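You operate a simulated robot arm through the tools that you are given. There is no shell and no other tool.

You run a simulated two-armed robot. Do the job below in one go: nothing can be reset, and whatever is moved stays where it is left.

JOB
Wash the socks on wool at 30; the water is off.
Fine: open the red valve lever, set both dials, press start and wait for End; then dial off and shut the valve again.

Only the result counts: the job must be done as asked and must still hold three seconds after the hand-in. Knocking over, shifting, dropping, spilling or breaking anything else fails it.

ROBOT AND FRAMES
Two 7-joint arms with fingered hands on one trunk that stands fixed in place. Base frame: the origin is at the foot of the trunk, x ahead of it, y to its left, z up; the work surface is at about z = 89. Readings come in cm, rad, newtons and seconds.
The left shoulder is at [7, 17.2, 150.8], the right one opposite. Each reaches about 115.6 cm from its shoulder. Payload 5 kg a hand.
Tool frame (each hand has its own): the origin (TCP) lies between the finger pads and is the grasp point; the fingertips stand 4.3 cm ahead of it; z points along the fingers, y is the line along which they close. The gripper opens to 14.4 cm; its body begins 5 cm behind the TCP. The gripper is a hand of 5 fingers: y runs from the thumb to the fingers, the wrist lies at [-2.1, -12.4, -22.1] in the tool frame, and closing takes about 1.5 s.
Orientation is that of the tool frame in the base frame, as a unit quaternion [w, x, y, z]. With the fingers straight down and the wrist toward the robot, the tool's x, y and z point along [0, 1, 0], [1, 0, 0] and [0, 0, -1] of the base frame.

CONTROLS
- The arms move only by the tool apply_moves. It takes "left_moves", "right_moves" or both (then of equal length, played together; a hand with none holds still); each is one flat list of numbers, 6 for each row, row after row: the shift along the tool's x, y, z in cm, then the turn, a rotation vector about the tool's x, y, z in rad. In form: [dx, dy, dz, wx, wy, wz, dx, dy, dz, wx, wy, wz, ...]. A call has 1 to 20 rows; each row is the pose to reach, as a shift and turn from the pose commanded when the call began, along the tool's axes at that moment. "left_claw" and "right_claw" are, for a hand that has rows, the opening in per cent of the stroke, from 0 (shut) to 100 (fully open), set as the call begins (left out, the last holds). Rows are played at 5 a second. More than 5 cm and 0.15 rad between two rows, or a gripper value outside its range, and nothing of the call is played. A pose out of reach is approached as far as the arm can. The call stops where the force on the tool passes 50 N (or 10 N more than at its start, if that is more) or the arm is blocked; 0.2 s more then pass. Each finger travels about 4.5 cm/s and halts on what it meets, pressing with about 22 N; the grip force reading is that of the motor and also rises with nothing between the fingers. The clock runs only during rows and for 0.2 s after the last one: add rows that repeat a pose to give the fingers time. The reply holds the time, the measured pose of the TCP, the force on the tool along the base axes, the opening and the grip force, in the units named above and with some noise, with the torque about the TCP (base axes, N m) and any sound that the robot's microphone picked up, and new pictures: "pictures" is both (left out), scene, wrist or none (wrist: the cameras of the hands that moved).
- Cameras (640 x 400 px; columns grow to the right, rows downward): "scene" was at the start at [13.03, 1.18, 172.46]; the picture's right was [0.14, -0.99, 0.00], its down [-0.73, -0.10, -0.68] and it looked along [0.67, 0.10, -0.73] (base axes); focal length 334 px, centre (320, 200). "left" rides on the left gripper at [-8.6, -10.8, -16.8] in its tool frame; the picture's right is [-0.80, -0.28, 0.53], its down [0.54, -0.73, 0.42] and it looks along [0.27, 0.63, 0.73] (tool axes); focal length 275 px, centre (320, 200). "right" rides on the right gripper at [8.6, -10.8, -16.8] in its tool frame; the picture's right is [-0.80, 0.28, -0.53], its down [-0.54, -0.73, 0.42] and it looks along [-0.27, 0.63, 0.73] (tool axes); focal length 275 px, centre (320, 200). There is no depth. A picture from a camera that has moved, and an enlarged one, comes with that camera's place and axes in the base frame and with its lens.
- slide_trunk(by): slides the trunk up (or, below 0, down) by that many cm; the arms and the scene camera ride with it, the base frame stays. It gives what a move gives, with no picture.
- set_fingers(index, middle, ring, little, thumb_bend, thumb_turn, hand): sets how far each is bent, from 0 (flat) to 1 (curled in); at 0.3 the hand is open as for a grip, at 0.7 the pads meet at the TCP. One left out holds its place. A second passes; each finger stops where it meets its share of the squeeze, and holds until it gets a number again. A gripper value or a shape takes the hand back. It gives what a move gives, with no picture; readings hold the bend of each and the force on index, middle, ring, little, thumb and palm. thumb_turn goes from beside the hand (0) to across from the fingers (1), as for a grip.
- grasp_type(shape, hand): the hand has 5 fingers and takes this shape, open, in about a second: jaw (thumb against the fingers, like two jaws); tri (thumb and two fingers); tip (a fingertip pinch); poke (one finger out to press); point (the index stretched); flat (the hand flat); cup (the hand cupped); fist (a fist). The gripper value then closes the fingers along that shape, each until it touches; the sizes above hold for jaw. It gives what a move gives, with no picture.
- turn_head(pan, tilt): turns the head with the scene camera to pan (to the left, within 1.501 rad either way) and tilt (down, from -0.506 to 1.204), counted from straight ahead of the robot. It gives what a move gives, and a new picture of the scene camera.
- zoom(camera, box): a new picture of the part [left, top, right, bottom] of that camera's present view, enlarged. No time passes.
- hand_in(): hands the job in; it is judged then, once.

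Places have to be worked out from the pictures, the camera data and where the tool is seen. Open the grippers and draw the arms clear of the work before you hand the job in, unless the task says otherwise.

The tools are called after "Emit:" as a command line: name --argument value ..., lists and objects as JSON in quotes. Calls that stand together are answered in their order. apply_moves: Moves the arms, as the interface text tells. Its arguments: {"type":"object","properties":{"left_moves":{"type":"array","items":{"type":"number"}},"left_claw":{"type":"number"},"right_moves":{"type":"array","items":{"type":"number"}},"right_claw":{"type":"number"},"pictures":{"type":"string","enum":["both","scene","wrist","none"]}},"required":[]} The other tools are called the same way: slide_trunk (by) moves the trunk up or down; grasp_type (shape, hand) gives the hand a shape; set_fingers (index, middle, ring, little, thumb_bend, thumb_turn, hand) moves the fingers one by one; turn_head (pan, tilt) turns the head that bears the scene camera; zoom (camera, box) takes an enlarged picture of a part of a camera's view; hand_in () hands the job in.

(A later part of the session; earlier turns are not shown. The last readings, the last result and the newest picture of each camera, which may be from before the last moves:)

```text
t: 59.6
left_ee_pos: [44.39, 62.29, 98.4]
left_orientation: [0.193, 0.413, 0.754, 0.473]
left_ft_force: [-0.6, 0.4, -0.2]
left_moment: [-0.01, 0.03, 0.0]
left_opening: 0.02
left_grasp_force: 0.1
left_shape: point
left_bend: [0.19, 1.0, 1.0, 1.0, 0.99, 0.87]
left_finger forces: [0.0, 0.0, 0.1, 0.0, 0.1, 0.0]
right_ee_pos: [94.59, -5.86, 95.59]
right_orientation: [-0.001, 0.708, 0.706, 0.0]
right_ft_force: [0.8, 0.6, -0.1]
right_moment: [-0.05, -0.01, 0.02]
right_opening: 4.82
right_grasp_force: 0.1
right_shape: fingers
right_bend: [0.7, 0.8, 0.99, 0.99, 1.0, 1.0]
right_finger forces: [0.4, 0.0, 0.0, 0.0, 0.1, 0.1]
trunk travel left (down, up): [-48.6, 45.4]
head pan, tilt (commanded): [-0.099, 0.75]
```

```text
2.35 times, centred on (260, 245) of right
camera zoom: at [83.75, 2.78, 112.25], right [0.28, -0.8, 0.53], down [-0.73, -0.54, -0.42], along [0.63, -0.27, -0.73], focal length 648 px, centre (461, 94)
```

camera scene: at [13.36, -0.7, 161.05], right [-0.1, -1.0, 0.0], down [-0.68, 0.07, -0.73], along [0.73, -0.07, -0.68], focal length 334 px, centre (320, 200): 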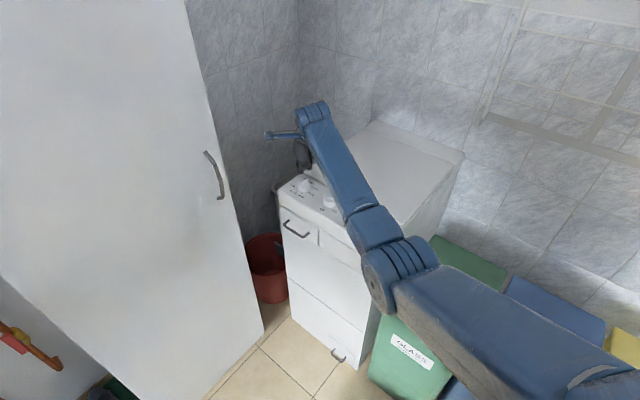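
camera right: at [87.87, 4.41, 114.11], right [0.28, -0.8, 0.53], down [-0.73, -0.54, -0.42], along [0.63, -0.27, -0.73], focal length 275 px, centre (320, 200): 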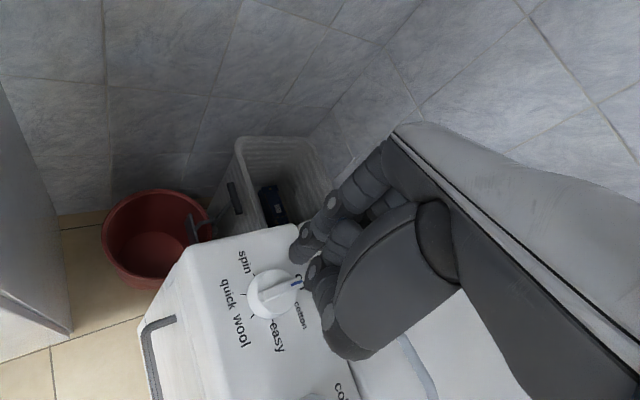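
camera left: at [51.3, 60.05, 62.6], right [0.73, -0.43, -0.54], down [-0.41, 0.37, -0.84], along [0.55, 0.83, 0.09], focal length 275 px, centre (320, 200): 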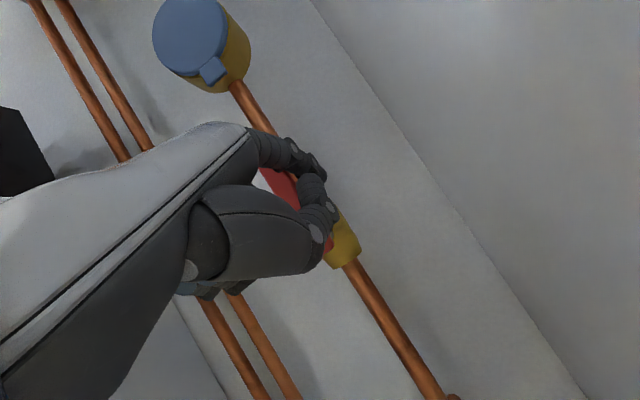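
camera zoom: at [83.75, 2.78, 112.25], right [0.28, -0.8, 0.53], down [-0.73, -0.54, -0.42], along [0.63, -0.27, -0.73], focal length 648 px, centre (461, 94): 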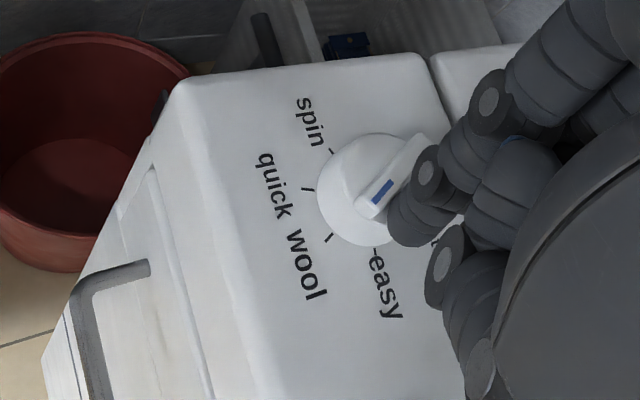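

The pointer now points at the wool tick (≈ 152° turned). I move the finger off sideways, lift it, and check the dial and the display.

Emit:
apply_moves --right_moves '[-0.6, 0, 0, 0, 0, 0, -0.8, 0, -3, 0, 0, 0, -0.8, -1, -7, 0, 0, 0, -1.8, -3, -10, 0, 0, 0, -3.8, -6, -13, 0, 0, 0, -5.8, -9, -15, 0, 0, 0, -5.8, -9, -15, 0, 0, 0]' --pictures "scene"

Emit:
zoom --camera "scene" --box '[285, 165, 330, 203]'

Emit:
zoom --camera "scene" --box '[275, 165, 400, 250]'

```text
t: 61.2
left_ee_pos: [44.44, 62.17, 98.26]
left_orientation: [0.193, 0.412, 0.754, 0.474]
left_ft_force: [0.2, -1.3, -0.1]
left_moment: [-0.03, -0.02, -0.01]
left_opening: 0.04
left_grasp_force: 0.1
left_shape: point
left_bend: [0.19, 1.0, 1.0, 1.0, 0.99, 0.87]
left_finger forces: [0.0, 0.0, 0.1, 0.0, 0.1, 0.0]
right_ee_pos: [85.41, -11.71, 110.66]
right_orientation: [-0.001, 0.708, 0.706, 0.0]
right_ft_force: [0.1, 0.1, -0.8]
right_moment: [0.0, 0.03, -0.01]
right_opening: 4.86
right_grasp_force: 0.1
right_shape: fingers
right_bend: [0.7, 0.8, 0.99, 0.99, 1.0, 1.0]
right_finger forces: [0.0, 0.0, 0.0, 0.0, 0.1, 0.0]
trunk travel left (down, up): [-48.6, 45.4]
head pan, tilt (commanded): [-0.099, 0.75]
camera scene: at [13.48, -0.69, 161.03], right [-0.1, -1.0, 0.0], down [-0.68, 0.07, -0.73], along [0.73, -0.07, -0.68], focal length 334 px, centre (320, 200)
```

scene: 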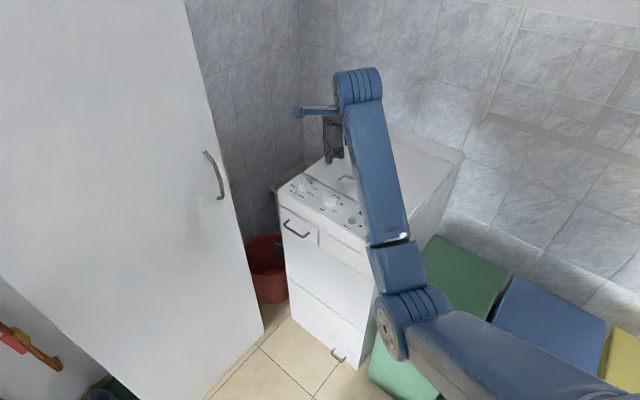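

```text
10.53 times, centred on (308, 184) of scene
camera zoom: at [13.48, -0.69, 161.03], right [-0.1, -1.0, 0.0], down [-0.68, 0.07, -0.73], along [0.73, -0.07, -0.68], focal length 3512 px, centre (452, 368)
```

zoom: 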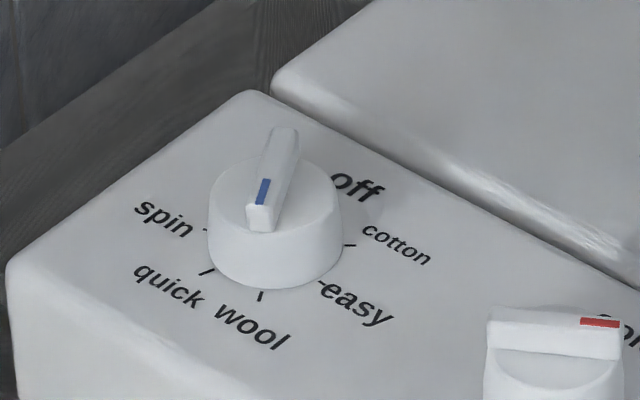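

```text
4.71 times, centred on (338, 208) of scene
camera zoom: at [13.48, -0.69, 161.03], right [-0.1, -1.0, 0.0], down [-0.68, 0.07, -0.73], along [0.73, -0.07, -0.68], focal length 1570 px, centre (238, 165)
```

zoom: 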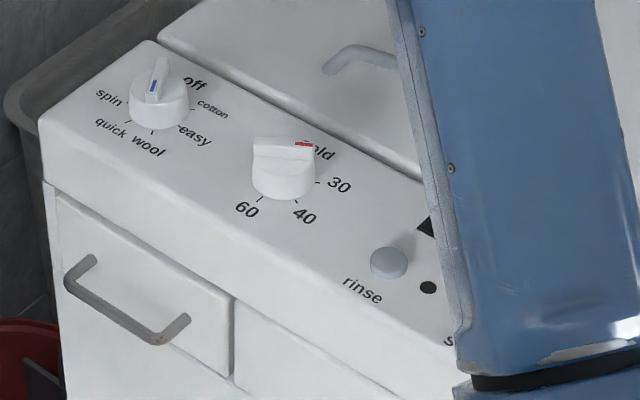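

The program pointer is exactly on wool. The forearm hides the display from the head, so I look through the right wrist camera.

Emit:
zoom --camera "right" --box '[100, 150, 340, 400]'

Emit:
zoom --camera "scene" --box '[315, 188, 345, 210]'

```text
1.60 times, centred on (220, 275) of right
camera zoom: at [74.77, -2.97, 127.33], right [0.28, -0.8, 0.53], down [-0.73, -0.54, -0.42], along [0.62, -0.27, -0.73], focal length 440 px, centre (480, 80)
```

zoom: 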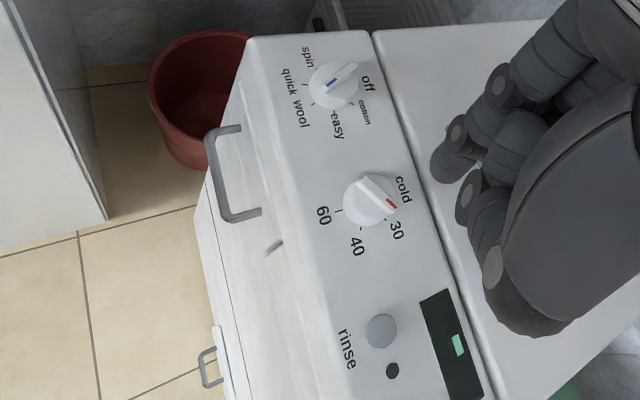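

```text
16.00 times, centred on (330, 199) of scene
camera zoom: at [13.48, -0.69, 161.03], right [-0.1, -1.0, 0.0], down [-0.68, 0.07, -0.73], along [0.73, -0.07, -0.68], focal length 5337 px, centre (160, 216)
```

zoom: 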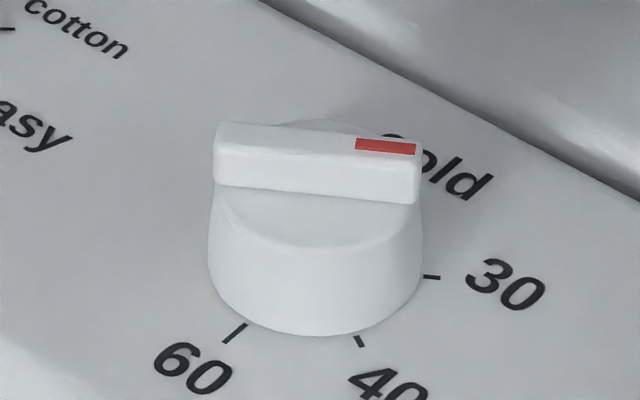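

Display unchanged, both dials are set (wool, 30). Now the start button at ≈ [75.3, -22.3, 89]: I bring the index tip above it, about 3 cm high, and check.

Emit:
apply_moves --right_moves '[-2.4, -2.25, 2.7, 0, 0, 0, -4.8, -4.5, 5.4, 0, 0, 0, -7.2, -6.75, 8.1, 0, 0, 0, -9.6, -9, 10.8, 0, 0, 0, -12, -11.26, 13.5, 0, 0, 0, -12, -11.26, 13.5, 0, 0, 0]' --pictures "none"

Emit:
zoom --camera "scene" --box '[335, 185, 415, 250]'

Emit:
zoom --camera "right" --box '[160, 150, 340, 340]'

```text
t: 62.6
left_ee_pos: [44.4, 62.28, 98.26]
left_orientation: [0.192, 0.412, 0.754, 0.474]
left_ft_force: [-0.4, 0.6, -0.2]
left_moment: [0.03, 0.0, 0.02]
left_opening: 0.0
left_grasp_force: 0.1
left_shape: point
left_bend: [0.19, 1.0, 1.0, 1.0, 0.99, 0.87]
left_finger forces: [0.0, 0.0, 0.0, 0.0, 0.0, 0.0]
right_ee_pos: [74.16, -23.52, 96.97]
right_orientation: [-0.001, 0.709, 0.705, -0.001]
right_ft_force: [-0.8, 0.2, 0.5]
right_moment: [-0.02, 0.02, 0.01]
right_opening: 4.86
right_grasp_force: 0.1
right_shape: fingers
right_bend: [0.7, 0.8, 0.99, 0.99, 1.0, 1.0]
right_finger forces: [0.1, 0.0, 0.1, 0.1, 0.0, 0.0]
trunk travel left (down, up): [-48.6, 45.4]
head pan, tilt (commanded): [-0.099, 0.75]
```

```text
6.15 times, centred on (375, 218) of scene
camera zoom: at [13.43, -0.65, 161.04], right [-0.1, -1.0, 0.0], down [-0.68, 0.07, -0.73], along [0.73, -0.07, -0.68], focal length 2053 px, centre (-18, 92)
```

zoom: 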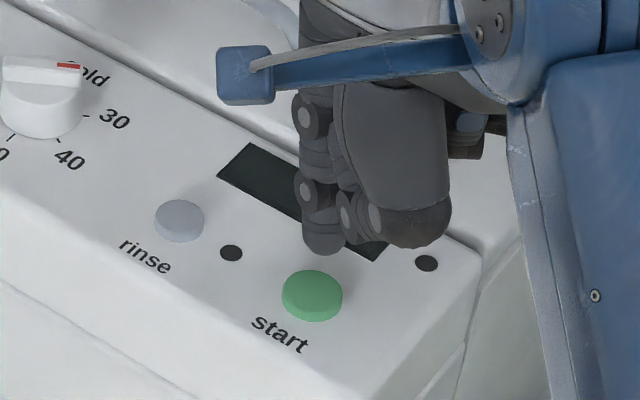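

```text
2.11 times, centred on (250, 245) of right
camera zoom: at [63.36, -14.81, 113.77], right [0.28, -0.8, 0.53], down [-0.73, -0.54, -0.42], along [0.63, -0.27, -0.73], focal length 580 px, centre (467, 105)
```

zoom: 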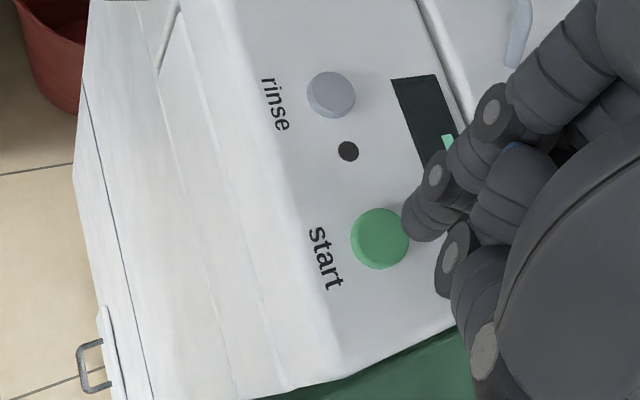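

The tip hangs just behind and slightly right of the button centre line; I shift 0.45 cm to +y and press straight down in small steps.

Emit:
apply_moves --right_moves '[0.45, 0, 1.5, 0, 0, 0, 0.45, 0, 2.7, 0, 0, 0, 0.45, 0, 3.1, 0, 0, 0, 0.45, 0, 3.4, 0, 0, 0, 0.45, 0, 3.6, 0, 0, 0]' --pictures "none"

Emit:
zoom --camera "scene" --box '[335, 185, 415, 250]'

Emit:
zoom --camera "right" --box '[160, 150, 340, 340]'

```text
t: 63.8
left_ee_pos: [44.36, 62.31, 98.36]
left_orientation: [0.192, 0.412, 0.754, 0.474]
left_ft_force: [0.3, 0.2, 0.1]
left_moment: [0.0, -0.04, 0.01]
left_opening: 0.0
left_grasp_force: 0.1
left_shape: point
left_bend: [0.19, 1.0, 1.0, 1.0, 0.99, 0.87]
left_finger forces: [0.0, 0.0, 0.0, 0.0, 0.0, 0.0]
right_ee_pos: [74.36, -23.11, 93.54]
right_orientation: [0.0, 0.708, 0.706, 0.001]
right_ft_force: [1.2, 0.3, 4.8]
right_moment: [0.1, -0.04, 0.02]
right_opening: 4.79
right_grasp_force: 2.3
right_shape: fingers
right_bend: [0.7, 0.8, 0.99, 0.99, 1.0, 1.0]
right_finger forces: [4.6, 0.1, 0.1, 0.1, 0.0, 0.1]
trunk travel left (down, up): [-48.6, 45.4]
head pan, tilt (commanded): [-0.099, 0.75]
heard: click
```

```text
6.15 times, centred on (375, 218) of scene
camera zoom: at [13.31, -0.72, 161.06], right [-0.1, -1.0, 0.0], down [-0.68, 0.07, -0.73], along [0.73, -0.07, -0.68], focal length 2053 px, centre (-18, 92)
```

zoom: 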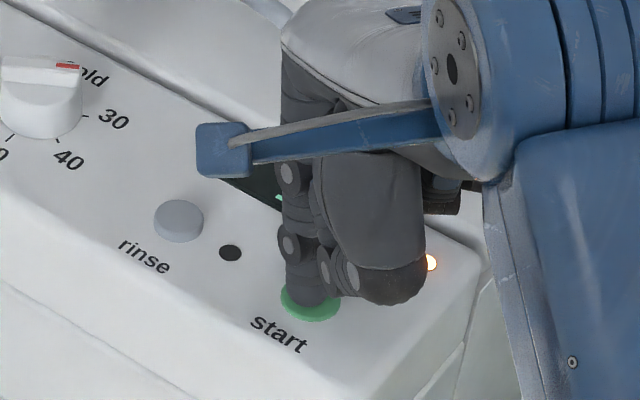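

```text
2.11 times, centred on (250, 245) of right
camera zoom: at [63.45, -14.48, 110.22], right [0.28, -0.8, 0.53], down [-0.73, -0.54, -0.42], along [0.63, -0.27, -0.73], focal length 580 px, centre (467, 105)
```

zoom: 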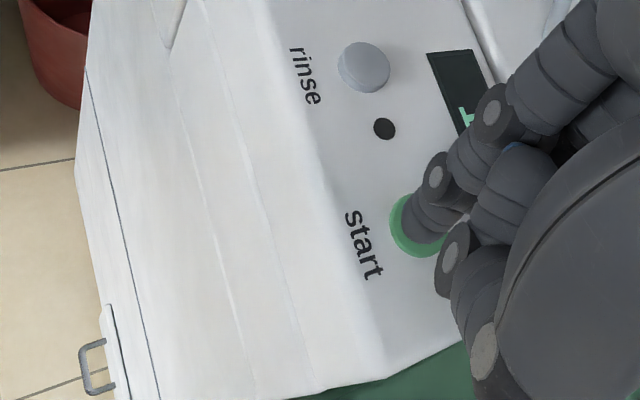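

A click was heard, the lamp lit and the display changed. I lift the finger straight up and read the display.

Emit:
apply_moves --right_moves '[0, 0, -2, 0, 0, 0, 0, 0, -6, 0, 0, 0, 0, -2, -10, 0, 0, 0, -1, -6, -12, 0, 0, 0, -3, -10, -13, 0, 0, 0]' --pictures "scene"

Emit:
zoom --camera "scene" --box '[345, 195, 405, 245]'

Emit:
zoom --camera "right" --box '[160, 100, 360, 300]'

```text
t: 65.0
left_ee_pos: [44.26, 62.14, 98.47]
left_orientation: [0.192, 0.411, 0.754, 0.475]
left_ft_force: [-0.7, 0.6, -0.4]
left_moment: [-0.02, 0.04, -0.02]
left_opening: 0.0
left_grasp_force: 0.0
left_shape: point
left_bend: [0.19, 1.0, 1.0, 1.0, 0.99, 0.87]
left_finger forces: [0.0, 0.0, 0.0, 0.0, 0.1, 0.0]
right_ee_pos: [64.31, -26.12, 106.52]
right_orientation: [-0.001, 0.709, 0.705, 0.001]
right_ft_force: [-1.2, -0.4, 0.0]
right_moment: [-0.01, -0.03, -0.02]
right_opening: 4.85
right_grasp_force: 0.1
right_shape: fingers
right_bend: [0.7, 0.8, 0.99, 0.99, 1.0, 1.0]
right_finger forces: [0.0, 0.0, 0.0, 0.0, 0.0, 0.0]
trunk travel left (down, up): [-48.6, 45.4]
head pan, tilt (commanded): [-0.099, 0.75]
camera scene: at [13.21, -0.87, 161.06], right [-0.1, -1.0, 0.0], down [-0.68, 0.07, -0.73], along [0.73, -0.07, -0.68], focal length 334 px, centre (320, 200)
```

scene: 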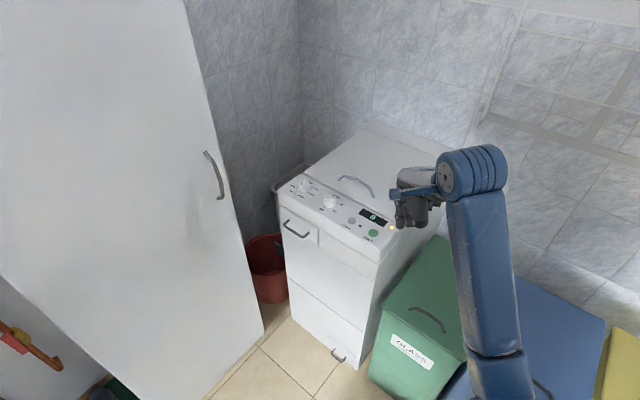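

```text
8.00 times, centred on (375, 220) of scene
camera zoom: at [13.21, -0.87, 161.06], right [-0.1, -1.0, 0.0], down [-0.68, 0.07, -0.73], along [0.73, -0.07, -0.68], focal length 2669 px, centre (-120, 40)
```

zoom: 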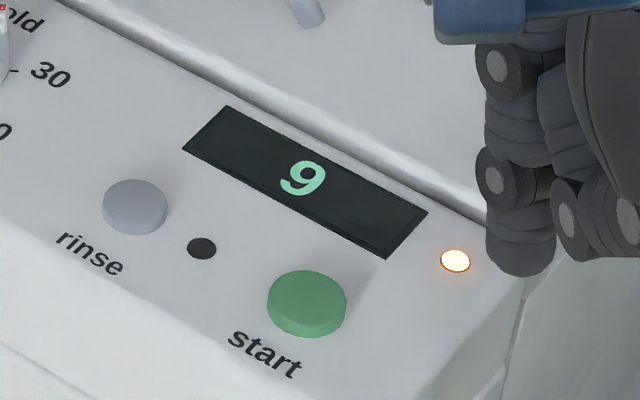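

```text
2.00 times, centred on (260, 200) of right
camera zoom: at [53.34, -17.46, 123.23], right [0.28, -0.8, 0.53], down [-0.73, -0.54, -0.42], along [0.63, -0.27, -0.73], focal length 551 px, centre (440, 200)
```

zoom: 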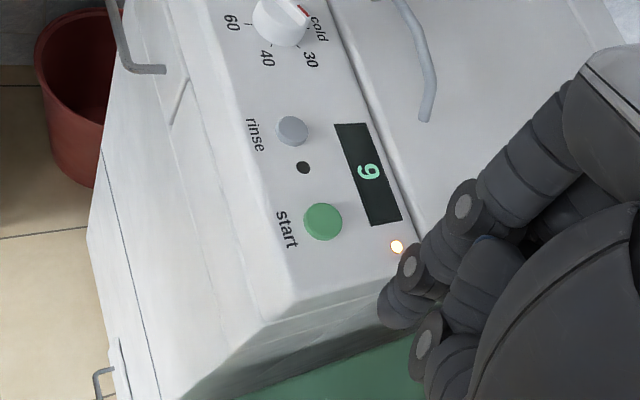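

The cycle is running: display shows 9 and the lamp is on. I wait about 4 s with the hand still and read again.

Emit:
apply_moves --right_moves '[0, 0, 0, 0, 0, 0, 0, 0, 0, 0, 0, 0, 0, 0, 0, 0, 0, 0, 0, 0, 0, 0, 0, 0, 0, 0, 0, 0, 0, 0, 0, 0, 0, 0, 0, 0, 0, 0, 0, 0, 0, 0, 0, 0, 0, 0, 0, 0, 0, 0, 0, 0, 0, 0, 0, 0, 0, 0, 0, 0, 0, 0, 0, 0, 0, 0, 0, 0, 0, 0, 0, 0, 0, 0, 0, 0, 0, 0, 0, 0, 0, 0, 0, 0, 0, 0, 0, 0, 0, 0, 0, 0, 0, 0, 0, 0, 0, 0, 0, 0, 0, 0, 0, 0, 0, 0, 0, 0, 0, 0, 0, 0, 0, 0, 0, 0, 0, 0, 0, 0]' --pictures "none"

Emit:
zoom --camera "scene" --box '[345, 195, 405, 245]'

```text
t: 69.2
left_ee_pos: [44.43, 62.28, 98.29]
left_orientation: [0.192, 0.412, 0.754, 0.474]
left_ft_force: [-0.1, 0.0, 0.0]
left_moment: [0.01, 0.01, -0.01]
left_opening: 0.0
left_grasp_force: 0.0
left_shape: point
left_bend: [0.19, 1.0, 1.0, 1.0, 0.99, 0.87]
left_finger forces: [0.0, 0.0, 0.0, 0.1, 0.1, 0.1]
right_ee_pos: [64.23, -26.11, 106.51]
right_orientation: [-0.001, 0.708, 0.707, 0.0]
right_ft_force: [0.1, 0.2, -0.1]
right_moment: [0.03, 0.05, 0.0]
right_opening: 4.85
right_grasp_force: 0.0
right_shape: fingers
right_bend: [0.7, 0.8, 0.99, 0.99, 1.0, 1.0]
right_finger forces: [0.0, 0.0, 0.0, 0.0, 0.1, 0.0]
trunk travel left (down, up): [-48.6, 45.4]
head pan, tilt (commanded): [-0.099, 0.75]
```

```text
8.00 times, centred on (375, 220) of scene
camera zoom: at [13.37, -0.76, 161.04], right [-0.1, -1.0, 0.0], down [-0.68, 0.07, -0.73], along [0.73, -0.07, -0.68], focal length 2669 px, centre (-120, 40)
```

zoom: 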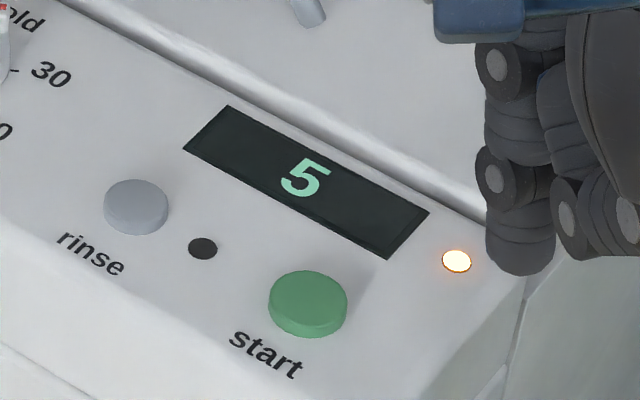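

The countdown is in seconds (5 left). I wait on for another 4 s and then about 2 s more.

Emit:
apply_moves --right_moves '[0, 0, 0, 0, 0, 0, 0, 0, 0, 0, 0, 0, 0, 0, 0, 0, 0, 0, 0, 0, 0, 0, 0, 0, 0, 0, 0, 0, 0, 0, 0, 0, 0, 0, 0, 0, 0, 0, 0, 0, 0, 0, 0, 0, 0, 0, 0, 0, 0, 0, 0, 0, 0, 0, 0, 0, 0, 0, 0, 0, 0, 0, 0, 0, 0, 0, 0, 0, 0, 0, 0, 0, 0, 0, 0, 0, 0, 0, 0, 0, 0, 0, 0, 0, 0, 0, 0, 0, 0, 0, 0, 0, 0, 0, 0, 0, 0, 0, 0, 0, 0, 0, 0, 0, 0, 0, 0, 0, 0, 0, 0, 0, 0, 0, 0, 0, 0, 0, 0, 0]' --pictures "none"

Emit:
apply_moves --right_moves '[0, 0, 0, 0, 0, 0, 0, 0, 0, 0, 0, 0, 0, 0, 0, 0, 0, 0, 0, 0, 0, 0, 0, 0, 0, 0, 0, 0, 0, 0, 0, 0, 0, 0, 0, 0, 0, 0, 0, 0, 0, 0, 0, 0, 0, 0, 0, 0, 0, 0, 0, 0, 0, 0]' --pictures "none"

Emit:
zoom --camera "scene" --box '[345, 195, 405, 245]'

```text
t: 73.4
left_ee_pos: [44.46, 62.21, 98.35]
left_orientation: [0.192, 0.412, 0.754, 0.474]
left_ft_force: [-0.5, 0.5, -0.3]
left_moment: [0.0, 0.04, -0.01]
left_opening: 0.02
left_grasp_force: 0.2
left_shape: point
left_bend: [0.19, 1.0, 1.0, 1.0, 0.99, 0.87]
left_finger forces: [0.0, 0.0, 0.1, 0.0, 0.1, 0.0]
right_ee_pos: [64.21, -26.12, 106.49]
right_orientation: [0.0, 0.708, 0.706, 0.0]
right_ft_force: [0.1, -0.2, -0.3]
right_moment: [0.0, 0.01, -0.02]
right_opening: 4.85
right_grasp_force: 0.0
right_shape: fingers
right_bend: [0.7, 0.8, 0.99, 0.99, 1.0, 1.0]
right_finger forces: [0.0, 0.0, 0.0, 0.0, 0.0, 0.0]
trunk travel left (down, up): [-48.6, 45.4]
head pan, tilt (commanded): [-0.099, 0.75]
```

```text
t: 75.4
left_ee_pos: [44.49, 62.2, 98.23]
left_orientation: [0.192, 0.412, 0.754, 0.474]
left_ft_force: [0.6, 0.3, -0.1]
left_moment: [-0.01, -0.03, -0.01]
left_opening: 0.01
left_grasp_force: 0.1
left_shape: point
left_bend: [0.19, 1.0, 1.0, 1.0, 0.99, 0.87]
left_finger forces: [0.0, 0.0, 0.0, 0.0, 0.0, 0.0]
right_ee_pos: [64.34, -26.22, 106.41]
right_orientation: [0.0, 0.708, 0.706, 0.0]
right_ft_force: [-0.5, 0.6, -0.1]
right_moment: [-0.01, 0.0, 0.01]
right_opening: 4.87
right_grasp_force: 0.0
right_shape: fingers
right_bend: [0.7, 0.8, 0.99, 0.99, 1.0, 1.0]
right_finger forces: [0.0, 0.0, 0.1, 0.0, 0.0, 0.0]
trunk travel left (down, up): [-48.6, 45.4]
head pan, tilt (commanded): [-0.099, 0.75]
```

```text
8.00 times, centred on (375, 220) of scene
camera zoom: at [13.37, -0.76, 161.04], right [-0.1, -1.0, 0.0], down [-0.68, 0.07, -0.73], along [0.73, -0.07, -0.68], focal length 2669 px, centre (-120, 40)
```

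zoom: 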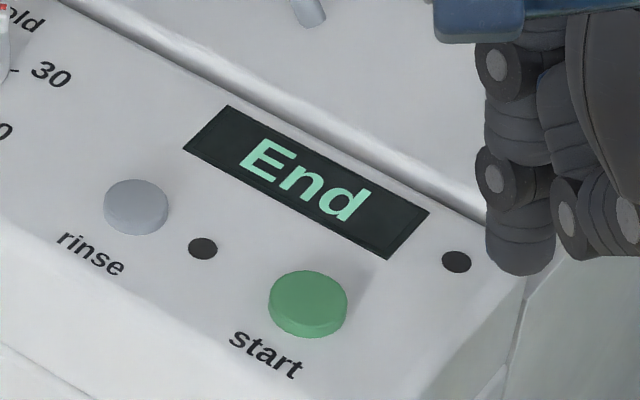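

Display shows "End". Next: turn the program dial back to off. I move the index tip to the far-left (+y) side of the wool-pointing ridge, a little above knob height, to check alignment.

Emit:
apply_moves --right_moves '[2.652, 3.462, 0.27, 0, 0, 0, 5.304, 6.924, 0.54, 0, 0, 0, 7.956, 10.386, 0.81, 0, 0, 0, 10.608, 13.848, 1.08, 0, 0, 0, 13.26, 17.31, 1.35, 0, 0, 0, 15.912, 20.772, 1.62, 0, 0, 0, 18.564, 24.234, 1.89, 0, 0, 0, 21.216, 27.696, 2.16, 0, 0, 0, 23.87, 31.16, 2.43, 0, 0, 0, 23.87, 31.16, 5.5, 0, 0, 0, 23.87, 31.16, 8.5, 0, 0, 0, 23.87, 31.16, 8.5, 0, 0, 0]' --pictures "none"

Emit:
zoom --camera "scene" --box '[285, 158, 330, 196]'

Emit:
zoom --camera "right" --box '[180, 160, 340, 330]'

```text
t: 78.0
left_ee_pos: [44.34, 62.27, 98.2]
left_orientation: [0.192, 0.413, 0.754, 0.473]
left_ft_force: [-0.2, 0.4, -0.5]
left_moment: [-0.05, 0.02, 0.02]
left_opening: 0.0
left_grasp_force: 0.0
left_shape: point
left_bend: [0.19, 1.0, 1.0, 1.0, 0.99, 0.87]
left_finger forces: [0.1, 0.1, 0.1, 0.0, 0.0, 0.1]
right_ee_pos: [95.52, -2.47, 97.94]
right_orientation: [0.0, 0.708, 0.706, -0.001]
right_ft_force: [-0.6, 0.2, -0.4]
right_moment: [-0.01, -0.01, -0.02]
right_opening: 4.83
right_grasp_force: 0.1
right_shape: fingers
right_bend: [0.7, 0.8, 0.99, 0.99, 1.0, 1.0]
right_finger forces: [0.1, 0.1, 0.0, 0.1, 0.0, 0.0]
trunk travel left (down, up): [-48.6, 45.4]
head pan, tilt (commanded): [-0.099, 0.75]
```

```text
10.53 times, centred on (308, 177) of scene
camera zoom: at [13.37, -0.71, 161.04], right [-0.1, -1.0, 0.0], down [-0.68, 0.07, -0.73], along [0.73, -0.07, -0.68], focal length 3512 px, centre (452, 442)
```

zoom: 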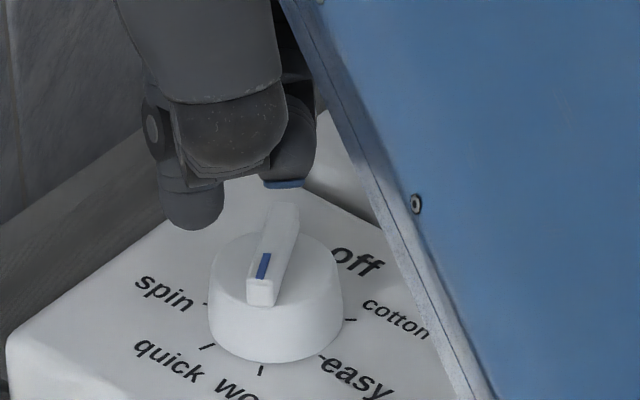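

```text
2.35 times, centred on (260, 245) of right
camera zoom: at [84.62, 6.27, 114.61], right [0.28, -0.8, 0.53], down [-0.73, -0.54, -0.42], along [0.63, -0.27, -0.73], focal length 648 px, centre (461, 94)
```

zoom: 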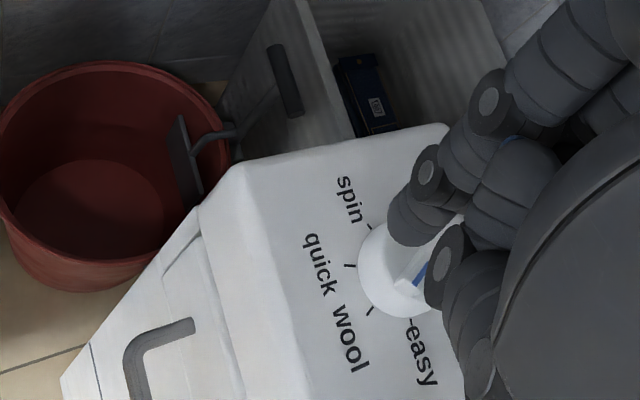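

The finger is beside the ridge on its +y side. I lower it to ridge height and push the pointer counter-clockwise along the arc, pausing about halfway.

Emit:
apply_moves --right_moves '[0, 0, 1.3, 0, 0, 0, 0, 0, 2.49, 0, 0, 0, -0.35, -0.2, 2.49, 0, 0, 0, -0.712, -0.386, 2.49, 0, 0, 0, -0.913, -0.652, 2.49, 0, 0, 0, -1.157, -0.878, 2.49, 0, 0, 0, -1.437, -1.059, 2.49, 0, 0, 0, -1.744, -1.188, 2.49, 0, 0, 0, -2.069, -1.263, 2.49, 0, 0, 0, -2.401, -1.279, 2.49, 0, 0, 0]' --pictures "none"

Emit:
zoom --camera "scene" --box '[285, 158, 330, 196]'

Emit:
zoom --camera "right" --box '[180, 160, 340, 330]'

```text
t: 80.2
left_ee_pos: [44.31, 62.09, 98.33]
left_orientation: [0.192, 0.412, 0.754, 0.474]
left_ft_force: [-0.4, -0.1, -1.0]
left_moment: [0.0, -0.02, -0.01]
left_opening: 0.0
left_grasp_force: 0.0
left_shape: point
left_bend: [0.19, 1.0, 1.0, 1.0, 0.99, 0.87]
left_finger forces: [0.1, 0.0, 0.0, 0.0, 0.0, 0.1]
right_ee_pos: [94.21, -4.87, 95.42]
right_orientation: [-0.001, 0.709, 0.705, 0.001]
right_ft_force: [1.6, 0.1, 5.4]
right_moment: [0.06, -0.12, -0.05]
right_opening: 4.84
right_grasp_force: 2.5
right_shape: fingers
right_bend: [0.7, 0.8, 0.99, 0.99, 1.0, 1.0]
right_finger forces: [5.0, 0.1, 0.1, 0.1, 0.0, 0.0]
trunk travel left (down, up): [-48.6, 45.4]
head pan, tilt (commanded): [-0.099, 0.75]
```

```text
10.53 times, centred on (308, 177) of scene
camera zoom: at [13.32, -0.81, 161.05], right [-0.1, -1.0, 0.0], down [-0.68, 0.07, -0.73], along [0.73, -0.07, -0.68], focal length 3512 px, centre (452, 442)
```

zoom: 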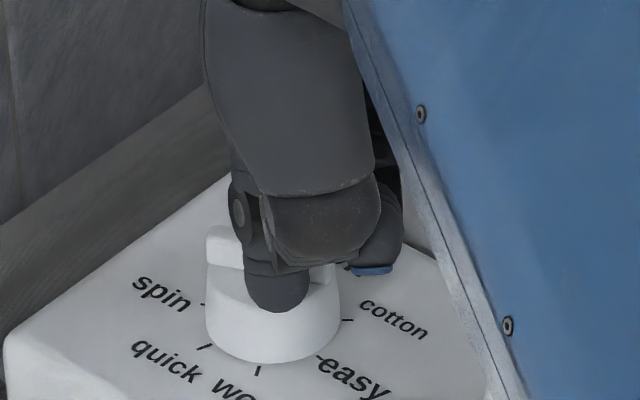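

```text
2.35 times, centred on (260, 245) of right
camera zoom: at [83.38, 3.78, 112.22], right [0.28, -0.8, 0.53], down [-0.73, -0.54, -0.42], along [0.63, -0.27, -0.73], focal length 648 px, centre (461, 94)
```

zoom: 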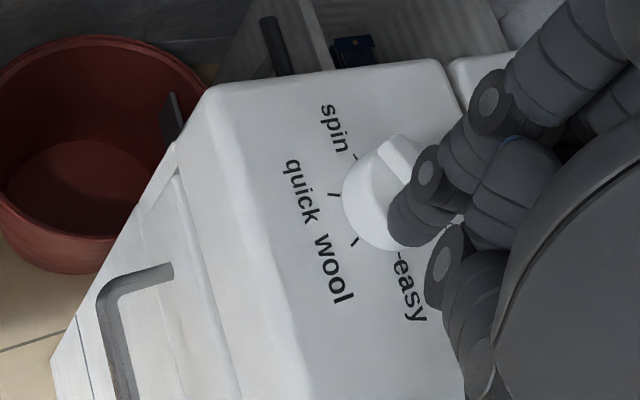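

The ridge is at about -123° now and follows. I continue with the second half of the arc, raised 1 mm.

Emit:
apply_moves --right_moves '[-0.33, 0.04, -0.1, 0, 0, 0, -0.647, 0.139, -0.1, 0, 0, 0, -0.944, 0.29, -0.1, 0, 0, 0, -1.21, 0.492, -0.1, 0, 0, 0, -1.436, 0.736, -0.1, 0, 0, 0, -1.618, 1.016, -0.1, 0, 0, 0]' --pictures "none"

Emit:
zoom --camera "scene" --box '[285, 158, 330, 196]'

Emit:
zoom --camera "right" --box '[180, 160, 340, 330]'

```text
t: 81.6
left_ee_pos: [44.44, 62.11, 98.28]
left_orientation: [0.191, 0.411, 0.754, 0.475]
left_ft_force: [0.3, 0.1, -0.2]
left_moment: [0.0, 0.03, -0.02]
left_opening: 0.01
left_grasp_force: 0.0
left_shape: point
left_bend: [0.19, 1.0, 1.0, 1.0, 0.99, 0.87]
left_finger forces: [0.1, 0.0, 0.1, 0.0, 0.0, 0.0]
right_ee_pos: [95.05, -6.44, 95.52]
right_orientation: [0.001, 0.708, 0.706, 0.0]
right_ft_force: [-0.5, -0.3, -0.1]
right_moment: [0.0, 0.02, 0.0]
right_opening: 4.8
right_grasp_force: 0.6
right_shape: fingers
right_bend: [0.7, 0.8, 0.99, 0.99, 1.0, 1.0]
right_finger forces: [0.3, 0.0, 0.1, 0.0, 0.0, 0.0]
trunk travel left (down, up): [-48.6, 45.4]
head pan, tilt (commanded): [-0.099, 0.75]
```

```text
10.53 times, centred on (308, 177) of scene
camera zoom: at [13.4, -0.76, 161.04], right [-0.1, -1.0, 0.0], down [-0.68, 0.07, -0.73], along [0.73, -0.07, -0.68], focal length 3512 px, centre (452, 442)
```

zoom: 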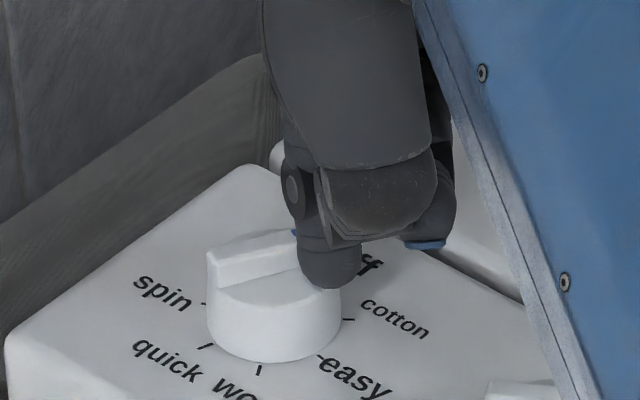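

```text
2.35 times, centred on (260, 245) of right
camera zoom: at [84.37, 2.18, 112.22], right [0.28, -0.8, 0.53], down [-0.73, -0.54, -0.42], along [0.63, -0.27, -0.73], focal length 648 px, centre (461, 94)
```

zoom: 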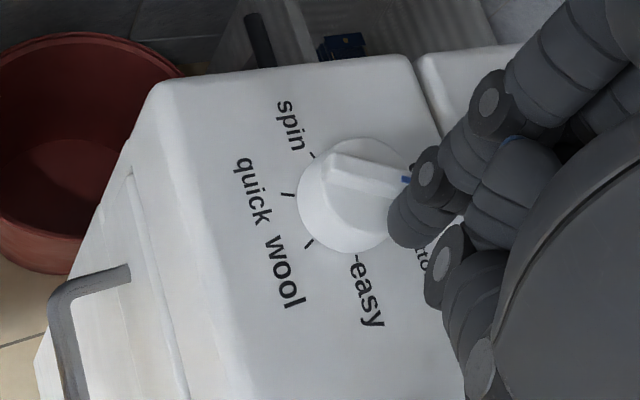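

Now at ≈ -77°. I push the last ≈ 32° to off and check.

Emit:
apply_moves --right_moves '[-0.07, 0.15, 0, 0, 0, 0, -0.129, 0.307, 0, 0, 0, 0, -0.17, 0.47, 0, 0, 0, 0, -0.204, 0.632, 0, 0, 0, 0, -0.22, 0.8, 0, 0, 0, 0, -0.22, 0.964, 0, 0, 0, 0]' --pictures "none"

Emit:
zoom --camera "scene" --box '[285, 158, 330, 196]'

Emit:
zoom --camera "right" --box '[180, 160, 340, 330]'

```text
t: 83.0
left_ee_pos: [44.41, 62.37, 98.36]
left_orientation: [0.192, 0.412, 0.754, 0.474]
left_ft_force: [0.5, 0.7, -0.3]
left_moment: [0.02, 0.02, -0.03]
left_opening: 0.0
left_grasp_force: 0.1
left_shape: point
left_bend: [0.19, 1.0, 1.0, 1.0, 0.99, 0.87]
left_finger forces: [0.1, 0.0, 0.0, 0.0, 0.0, 0.0]
right_ee_pos: [96.15, -6.66, 95.6]
right_orientation: [0.001, 0.708, 0.706, 0.0]
right_ft_force: [-1.8, -1.1, 0.6]
right_moment: [-0.01, 0.08, 0.05]
right_opening: 4.72
right_grasp_force: 1.2
right_shape: fingers
right_bend: [0.7, 0.8, 0.99, 0.99, 1.0, 1.0]
right_finger forces: [2.8, 0.0, 0.0, 0.1, 0.0, 0.1]
trunk travel left (down, up): [-48.6, 45.4]
head pan, tilt (commanded): [-0.099, 0.75]
```

```text
10.53 times, centred on (308, 177) of scene
camera zoom: at [13.34, -0.76, 161.05], right [-0.1, -1.0, 0.0], down [-0.68, 0.07, -0.73], along [0.73, -0.07, -0.68], focal length 3512 px, centre (452, 442)
```

zoom: 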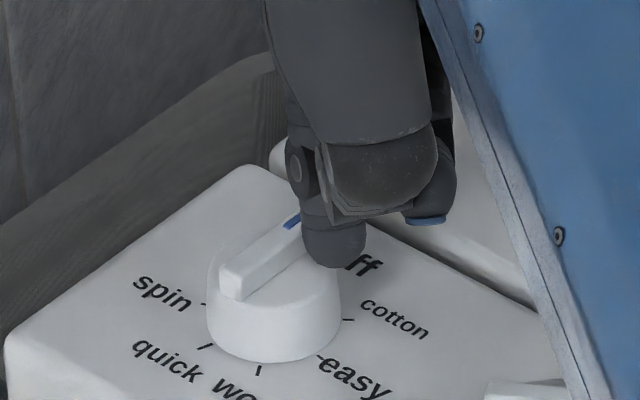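

```text
2.35 times, centred on (260, 245) of right
camera zoom: at [85.38, 2.06, 112.28], right [0.28, -0.8, 0.53], down [-0.73, -0.54, -0.42], along [0.63, -0.27, -0.73], focal length 648 px, centre (461, 94)
```

zoom: 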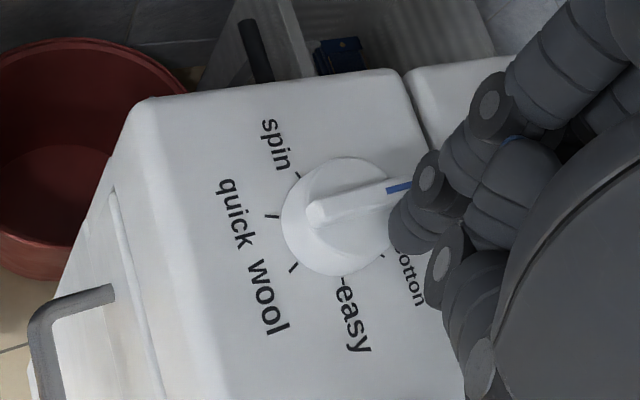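

The pointer looks back at off (same slope as at the start). I move the finger away from it, lift, and inspect.

Emit:
apply_moves --right_moves '[-0.7, -0.3, 0, 0, 0, 0, -0.9, -0.4, -3, 0, 0, 0, -1.5, -2, -7, 0, 0, 0, -3, -5, -10, 0, 0, 0, -5, -9, -12, 0, 0, 0, -7, -13, -14, 0, 0, 0, -9, -17, -15, 0, 0, 0, -11, -21, -15, 0, 0, 0]' --pictures "scene"

Emit:
zoom --camera "scene" --box '[292, 174, 322, 196]'

Emit:
zoom --camera "scene" --box '[275, 165, 405, 250]'

```text
t: 84.8
left_ee_pos: [44.26, 62.17, 98.42]
left_orientation: [0.191, 0.411, 0.755, 0.475]
left_ft_force: [-0.3, -0.3, 0.9]
left_moment: [0.0, 0.01, 0.02]
left_opening: 0.0
left_grasp_force: 0.1
left_shape: point
left_bend: [0.19, 1.0, 1.0, 1.0, 0.99, 0.87]
left_finger forces: [0.0, 0.0, 0.1, 0.0, 0.0, 0.0]
right_ee_pos: [74.88, -17.61, 110.68]
right_orientation: [-0.001, 0.708, 0.706, 0.001]
right_ft_force: [-0.4, -0.7, 0.5]
right_moment: [0.02, -0.02, -0.04]
right_opening: 4.85
right_grasp_force: 0.1
right_shape: fingers
right_bend: [0.7, 0.8, 0.99, 0.99, 1.0, 1.0]
right_finger forces: [0.1, 0.0, 0.0, 0.1, 0.0, 0.0]
trunk travel left (down, up): [-48.6, 45.4]
head pan, tilt (commanded): [-0.099, 0.75]
camera scene: at [13.19, -0.88, 161.06], right [-0.1, -1.0, 0.0], down [-0.68, 0.07, -0.73], along [0.73, -0.07, -0.68], focal length 334 px, centre (320, 200)
```

scene: 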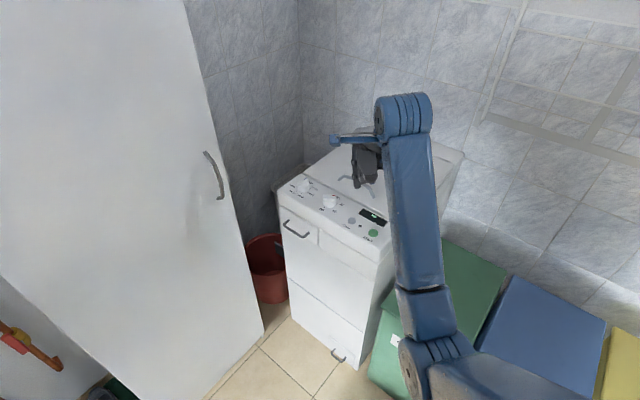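

```text
16.00 times, centred on (307, 185) of scene
camera zoom: at [13.19, -0.88, 161.06], right [-0.1, -1.0, 0.0], down [-0.68, 0.07, -0.73], along [0.73, -0.07, -0.68], focal length 5337 px, centre (528, 440)
```

zoom: 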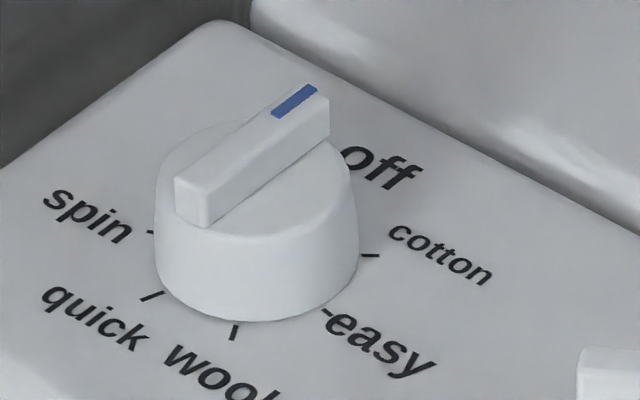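

```text
4.71 times, centred on (340, 208) of scene
camera zoom: at [13.19, -0.88, 161.06], right [-0.1, -1.0, 0.0], down [-0.68, 0.07, -0.73], along [0.73, -0.07, -0.68], focal length 1570 px, centre (226, 165)
```

zoom: 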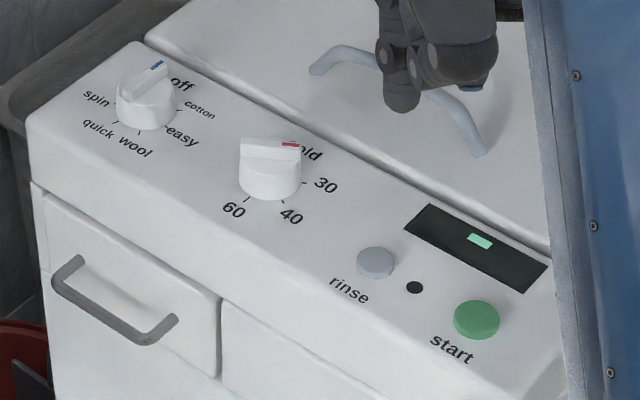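

The program dial is back at off and the display shows its idle dash again. Now to shut the valve: I first raise the right hand high so the trunk can go down again.

Emit:
apply_moves --right_moves '[0, -0.5, -4.7, 0, 0, 0, 0, -1, -9.4, 0, 0, 0, 0, -1.5, -14.1, 0, 0, 0, 0, -2, -18.8, 0, 0, 0, 0, -2.5, -23.5, 0, 0, 0, 0, -3, -28.2, 0, 0, 0, 0, -3.5, -32.9, 0, 0, 0, 0, -4, -37.6, 0, 0, 0, 0, -4.5, -42.3, 0, 0, 0]' --pictures "none"

Emit:
slide_trunk --by -30

Emit:
turn_head --pan 0.85 --tilt 0.6

```text
t: 86.8
left_ee_pos: [44.31, 62.33, 98.18]
left_orientation: [0.192, 0.412, 0.755, 0.473]
left_ft_force: [0.4, 0.6, -0.5]
left_moment: [0.0, -0.05, -0.01]
left_opening: 0.02
left_grasp_force: 0.0
left_shape: point
left_bend: [0.19, 1.0, 1.0, 1.0, 0.99, 0.87]
left_finger forces: [0.0, 0.1, 0.0, 0.0, 0.1, 0.0]
right_ee_pos: [83.28, -20.36, 151.22]
right_orientation: [0.0, 0.708, 0.706, 0.0]
right_ft_force: [-0.2, 0.5, -0.1]
right_moment: [-0.04, -0.02, -0.02]
right_opening: 4.83
right_grasp_force: 0.1
right_shape: fingers
right_bend: [0.7, 0.8, 0.99, 0.99, 1.0, 1.0]
right_finger forces: [0.0, 0.0, 0.1, 0.0, 0.0, 0.0]
right hand out of reach, approached as far as the arm can: row 3, 4, 5, 6, 7, 8, 9
trunk travel left (down, up): [-48.6, 45.4]
head pan, tilt (commanded): [-0.099, 0.75]
```

```text
t: 89.8
left_ee_pos: [44.39, 62.19, 68.3]
left_orientation: [0.192, 0.412, 0.754, 0.474]
left_ft_force: [-0.6, -0.2, 0.2]
left_moment: [0.0, 0.01, 0.01]
left_opening: 0.0
left_grasp_force: 0.1
left_shape: point
left_bend: [0.19, 1.0, 1.0, 1.0, 0.99, 0.87]
left_finger forces: [0.0, 0.0, 0.0, 0.0, 0.1, 0.1]
right_ee_pos: [83.66, -20.57, 121.11]
right_orientation: [0.0, 0.708, 0.706, -0.001]
right_ft_force: [0.0, -0.1, 0.5]
right_moment: [-0.01, -0.01, -0.02]
right_opening: 4.86
right_grasp_force: 0.1
right_shape: fingers
right_bend: [0.7, 0.8, 0.99, 0.99, 1.0, 1.0]
right_finger forces: [0.1, 0.0, 0.1, 0.1, 0.0, 0.1]
trunk travel left (down, up): [-18.6, 75.4]
head pan, tilt (commanded): [-0.099, 0.75]
```

```text
t: 91.1
left_ee_pos: [44.42, 62.28, 68.27]
left_orientation: [0.192, 0.412, 0.755, 0.474]
left_ft_force: [-0.1, -0.2, 0.4]
left_moment: [0.04, 0.02, 0.02]
left_opening: 0.0
left_grasp_force: 0.1
left_shape: point
left_bend: [0.19, 1.0, 1.0, 1.0, 0.99, 0.87]
left_finger forces: [0.1, 0.0, 0.1, 0.0, 0.1, 0.0]
right_ee_pos: [83.59, -20.61, 121.12]
right_orientation: [0.001, 0.708, 0.706, 0.001]
right_ft_force: [-0.5, 0.6, 0.0]
right_moment: [-0.01, -0.02, -0.03]
right_opening: 4.85
right_grasp_force: 0.1
right_shape: fingers
right_bend: [0.7, 0.8, 0.99, 0.99, 1.0, 1.0]
right_finger forces: [0.0, 0.1, 0.1, 0.1, 0.0, 0.1]
trunk travel left (down, up): [-18.6, 75.4]
head pan, tilt (commanded): [0.85, 0.6]
camera scene: at [10.97, 6.71, 132.33], right [0.75, -0.66, 0.0], down [-0.37, -0.42, -0.82], along [0.54, 0.62, -0.57], focal length 334 px, centre (320, 200)
```

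scene: 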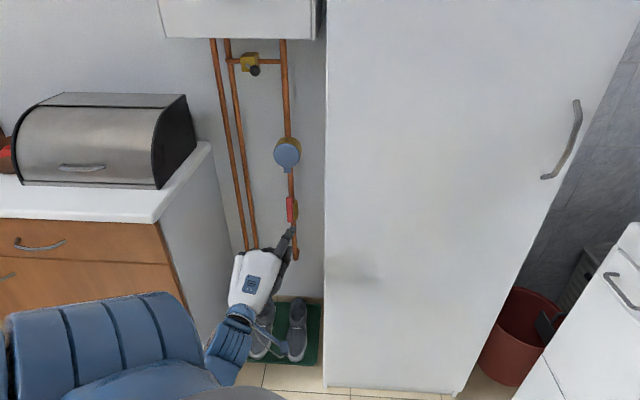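

Trunk is down again, the lever is still vertical (open). I shift the left hand left and slightly inward, restoring its earlier tilt, so that its index will pass to the left of the lever.

Emit:
apply_moves --left_moves '[2.15, -1.2, 2.0, 0.038, 0.005, -0.043, 4.3, -2.4, 4.0, 0.077, 0.011, -0.086, 6.45, -3.56, 5.95, 0.115, 0.016, -0.1285, 6.45, -3.56, 5.95, 0.115, 0.016, -0.1285]' --pictures "both"

Emit:
zoom --camera "scene" --box '[255, 150, 345, 270]'

```text
t: 92.1
left_ee_pos: [43.07, 69.82, 63.02]
left_orientation: [0.192, 0.37, 0.806, 0.42]
left_ft_force: [-0.4, -1.1, -0.3]
left_moment: [-0.02, 0.0, 0.02]
left_opening: 0.01
left_grasp_force: 0.1
left_shape: point
left_bend: [0.19, 1.0, 1.0, 1.0, 0.99, 0.87]
left_finger forces: [0.0, 0.0, 0.0, 0.0, 0.1, 0.1]
right_ee_pos: [83.5, -20.63, 121.13]
right_orientation: [-0.001, 0.709, 0.705, 0.0]
right_ft_force: [0.4, -0.8, -0.6]
right_moment: [0.05, -0.04, 0.03]
right_opening: 4.82
right_grasp_force: 0.0
right_shape: fingers
right_bend: [0.7, 0.8, 0.99, 0.99, 1.0, 1.0]
right_finger forces: [0.1, 0.1, 0.0, 0.1, 0.0, 0.0]
trunk travel left (down, up): [-18.6, 75.4]
head pan, tilt (commanded): [0.85, 0.6]
camera scene: at [10.95, 6.67, 132.33], right [0.75, -0.66, 0.0], down [-0.37, -0.42, -0.83], along [0.54, 0.62, -0.56], focal length 334 px, centre (320, 200)
camera left: at [33.58, 50.24, 63.62], right [0.73, -0.42, -0.54], down [-0.41, 0.37, -0.84], along [0.55, 0.83, 0.09], focal length 275 px, centre (320, 200)
```

scene: 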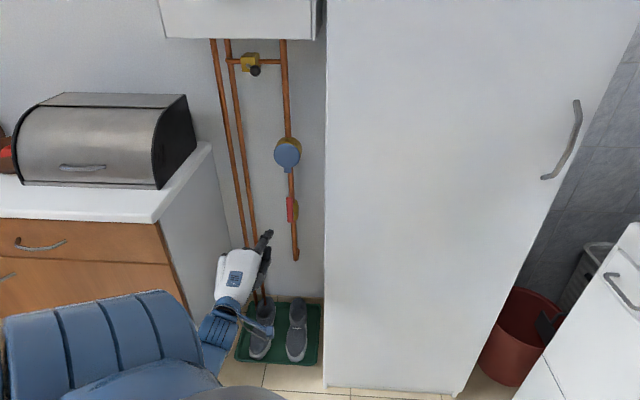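
left: 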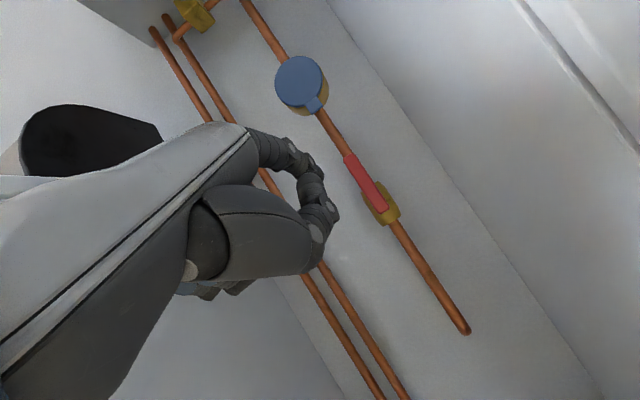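

```text
3.33 times, centred on (300, 210) of scene
camera zoom: at [10.95, 6.67, 132.33], right [0.75, -0.66, 0.0], down [-0.37, -0.42, -0.83], along [0.54, 0.62, -0.56], focal length 1112 px, centre (387, 167)
```

zoom: 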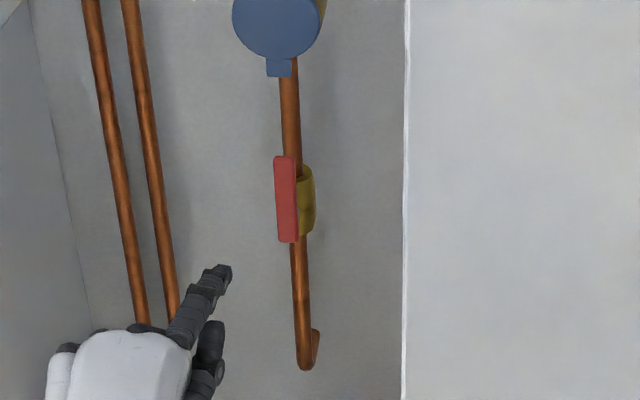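

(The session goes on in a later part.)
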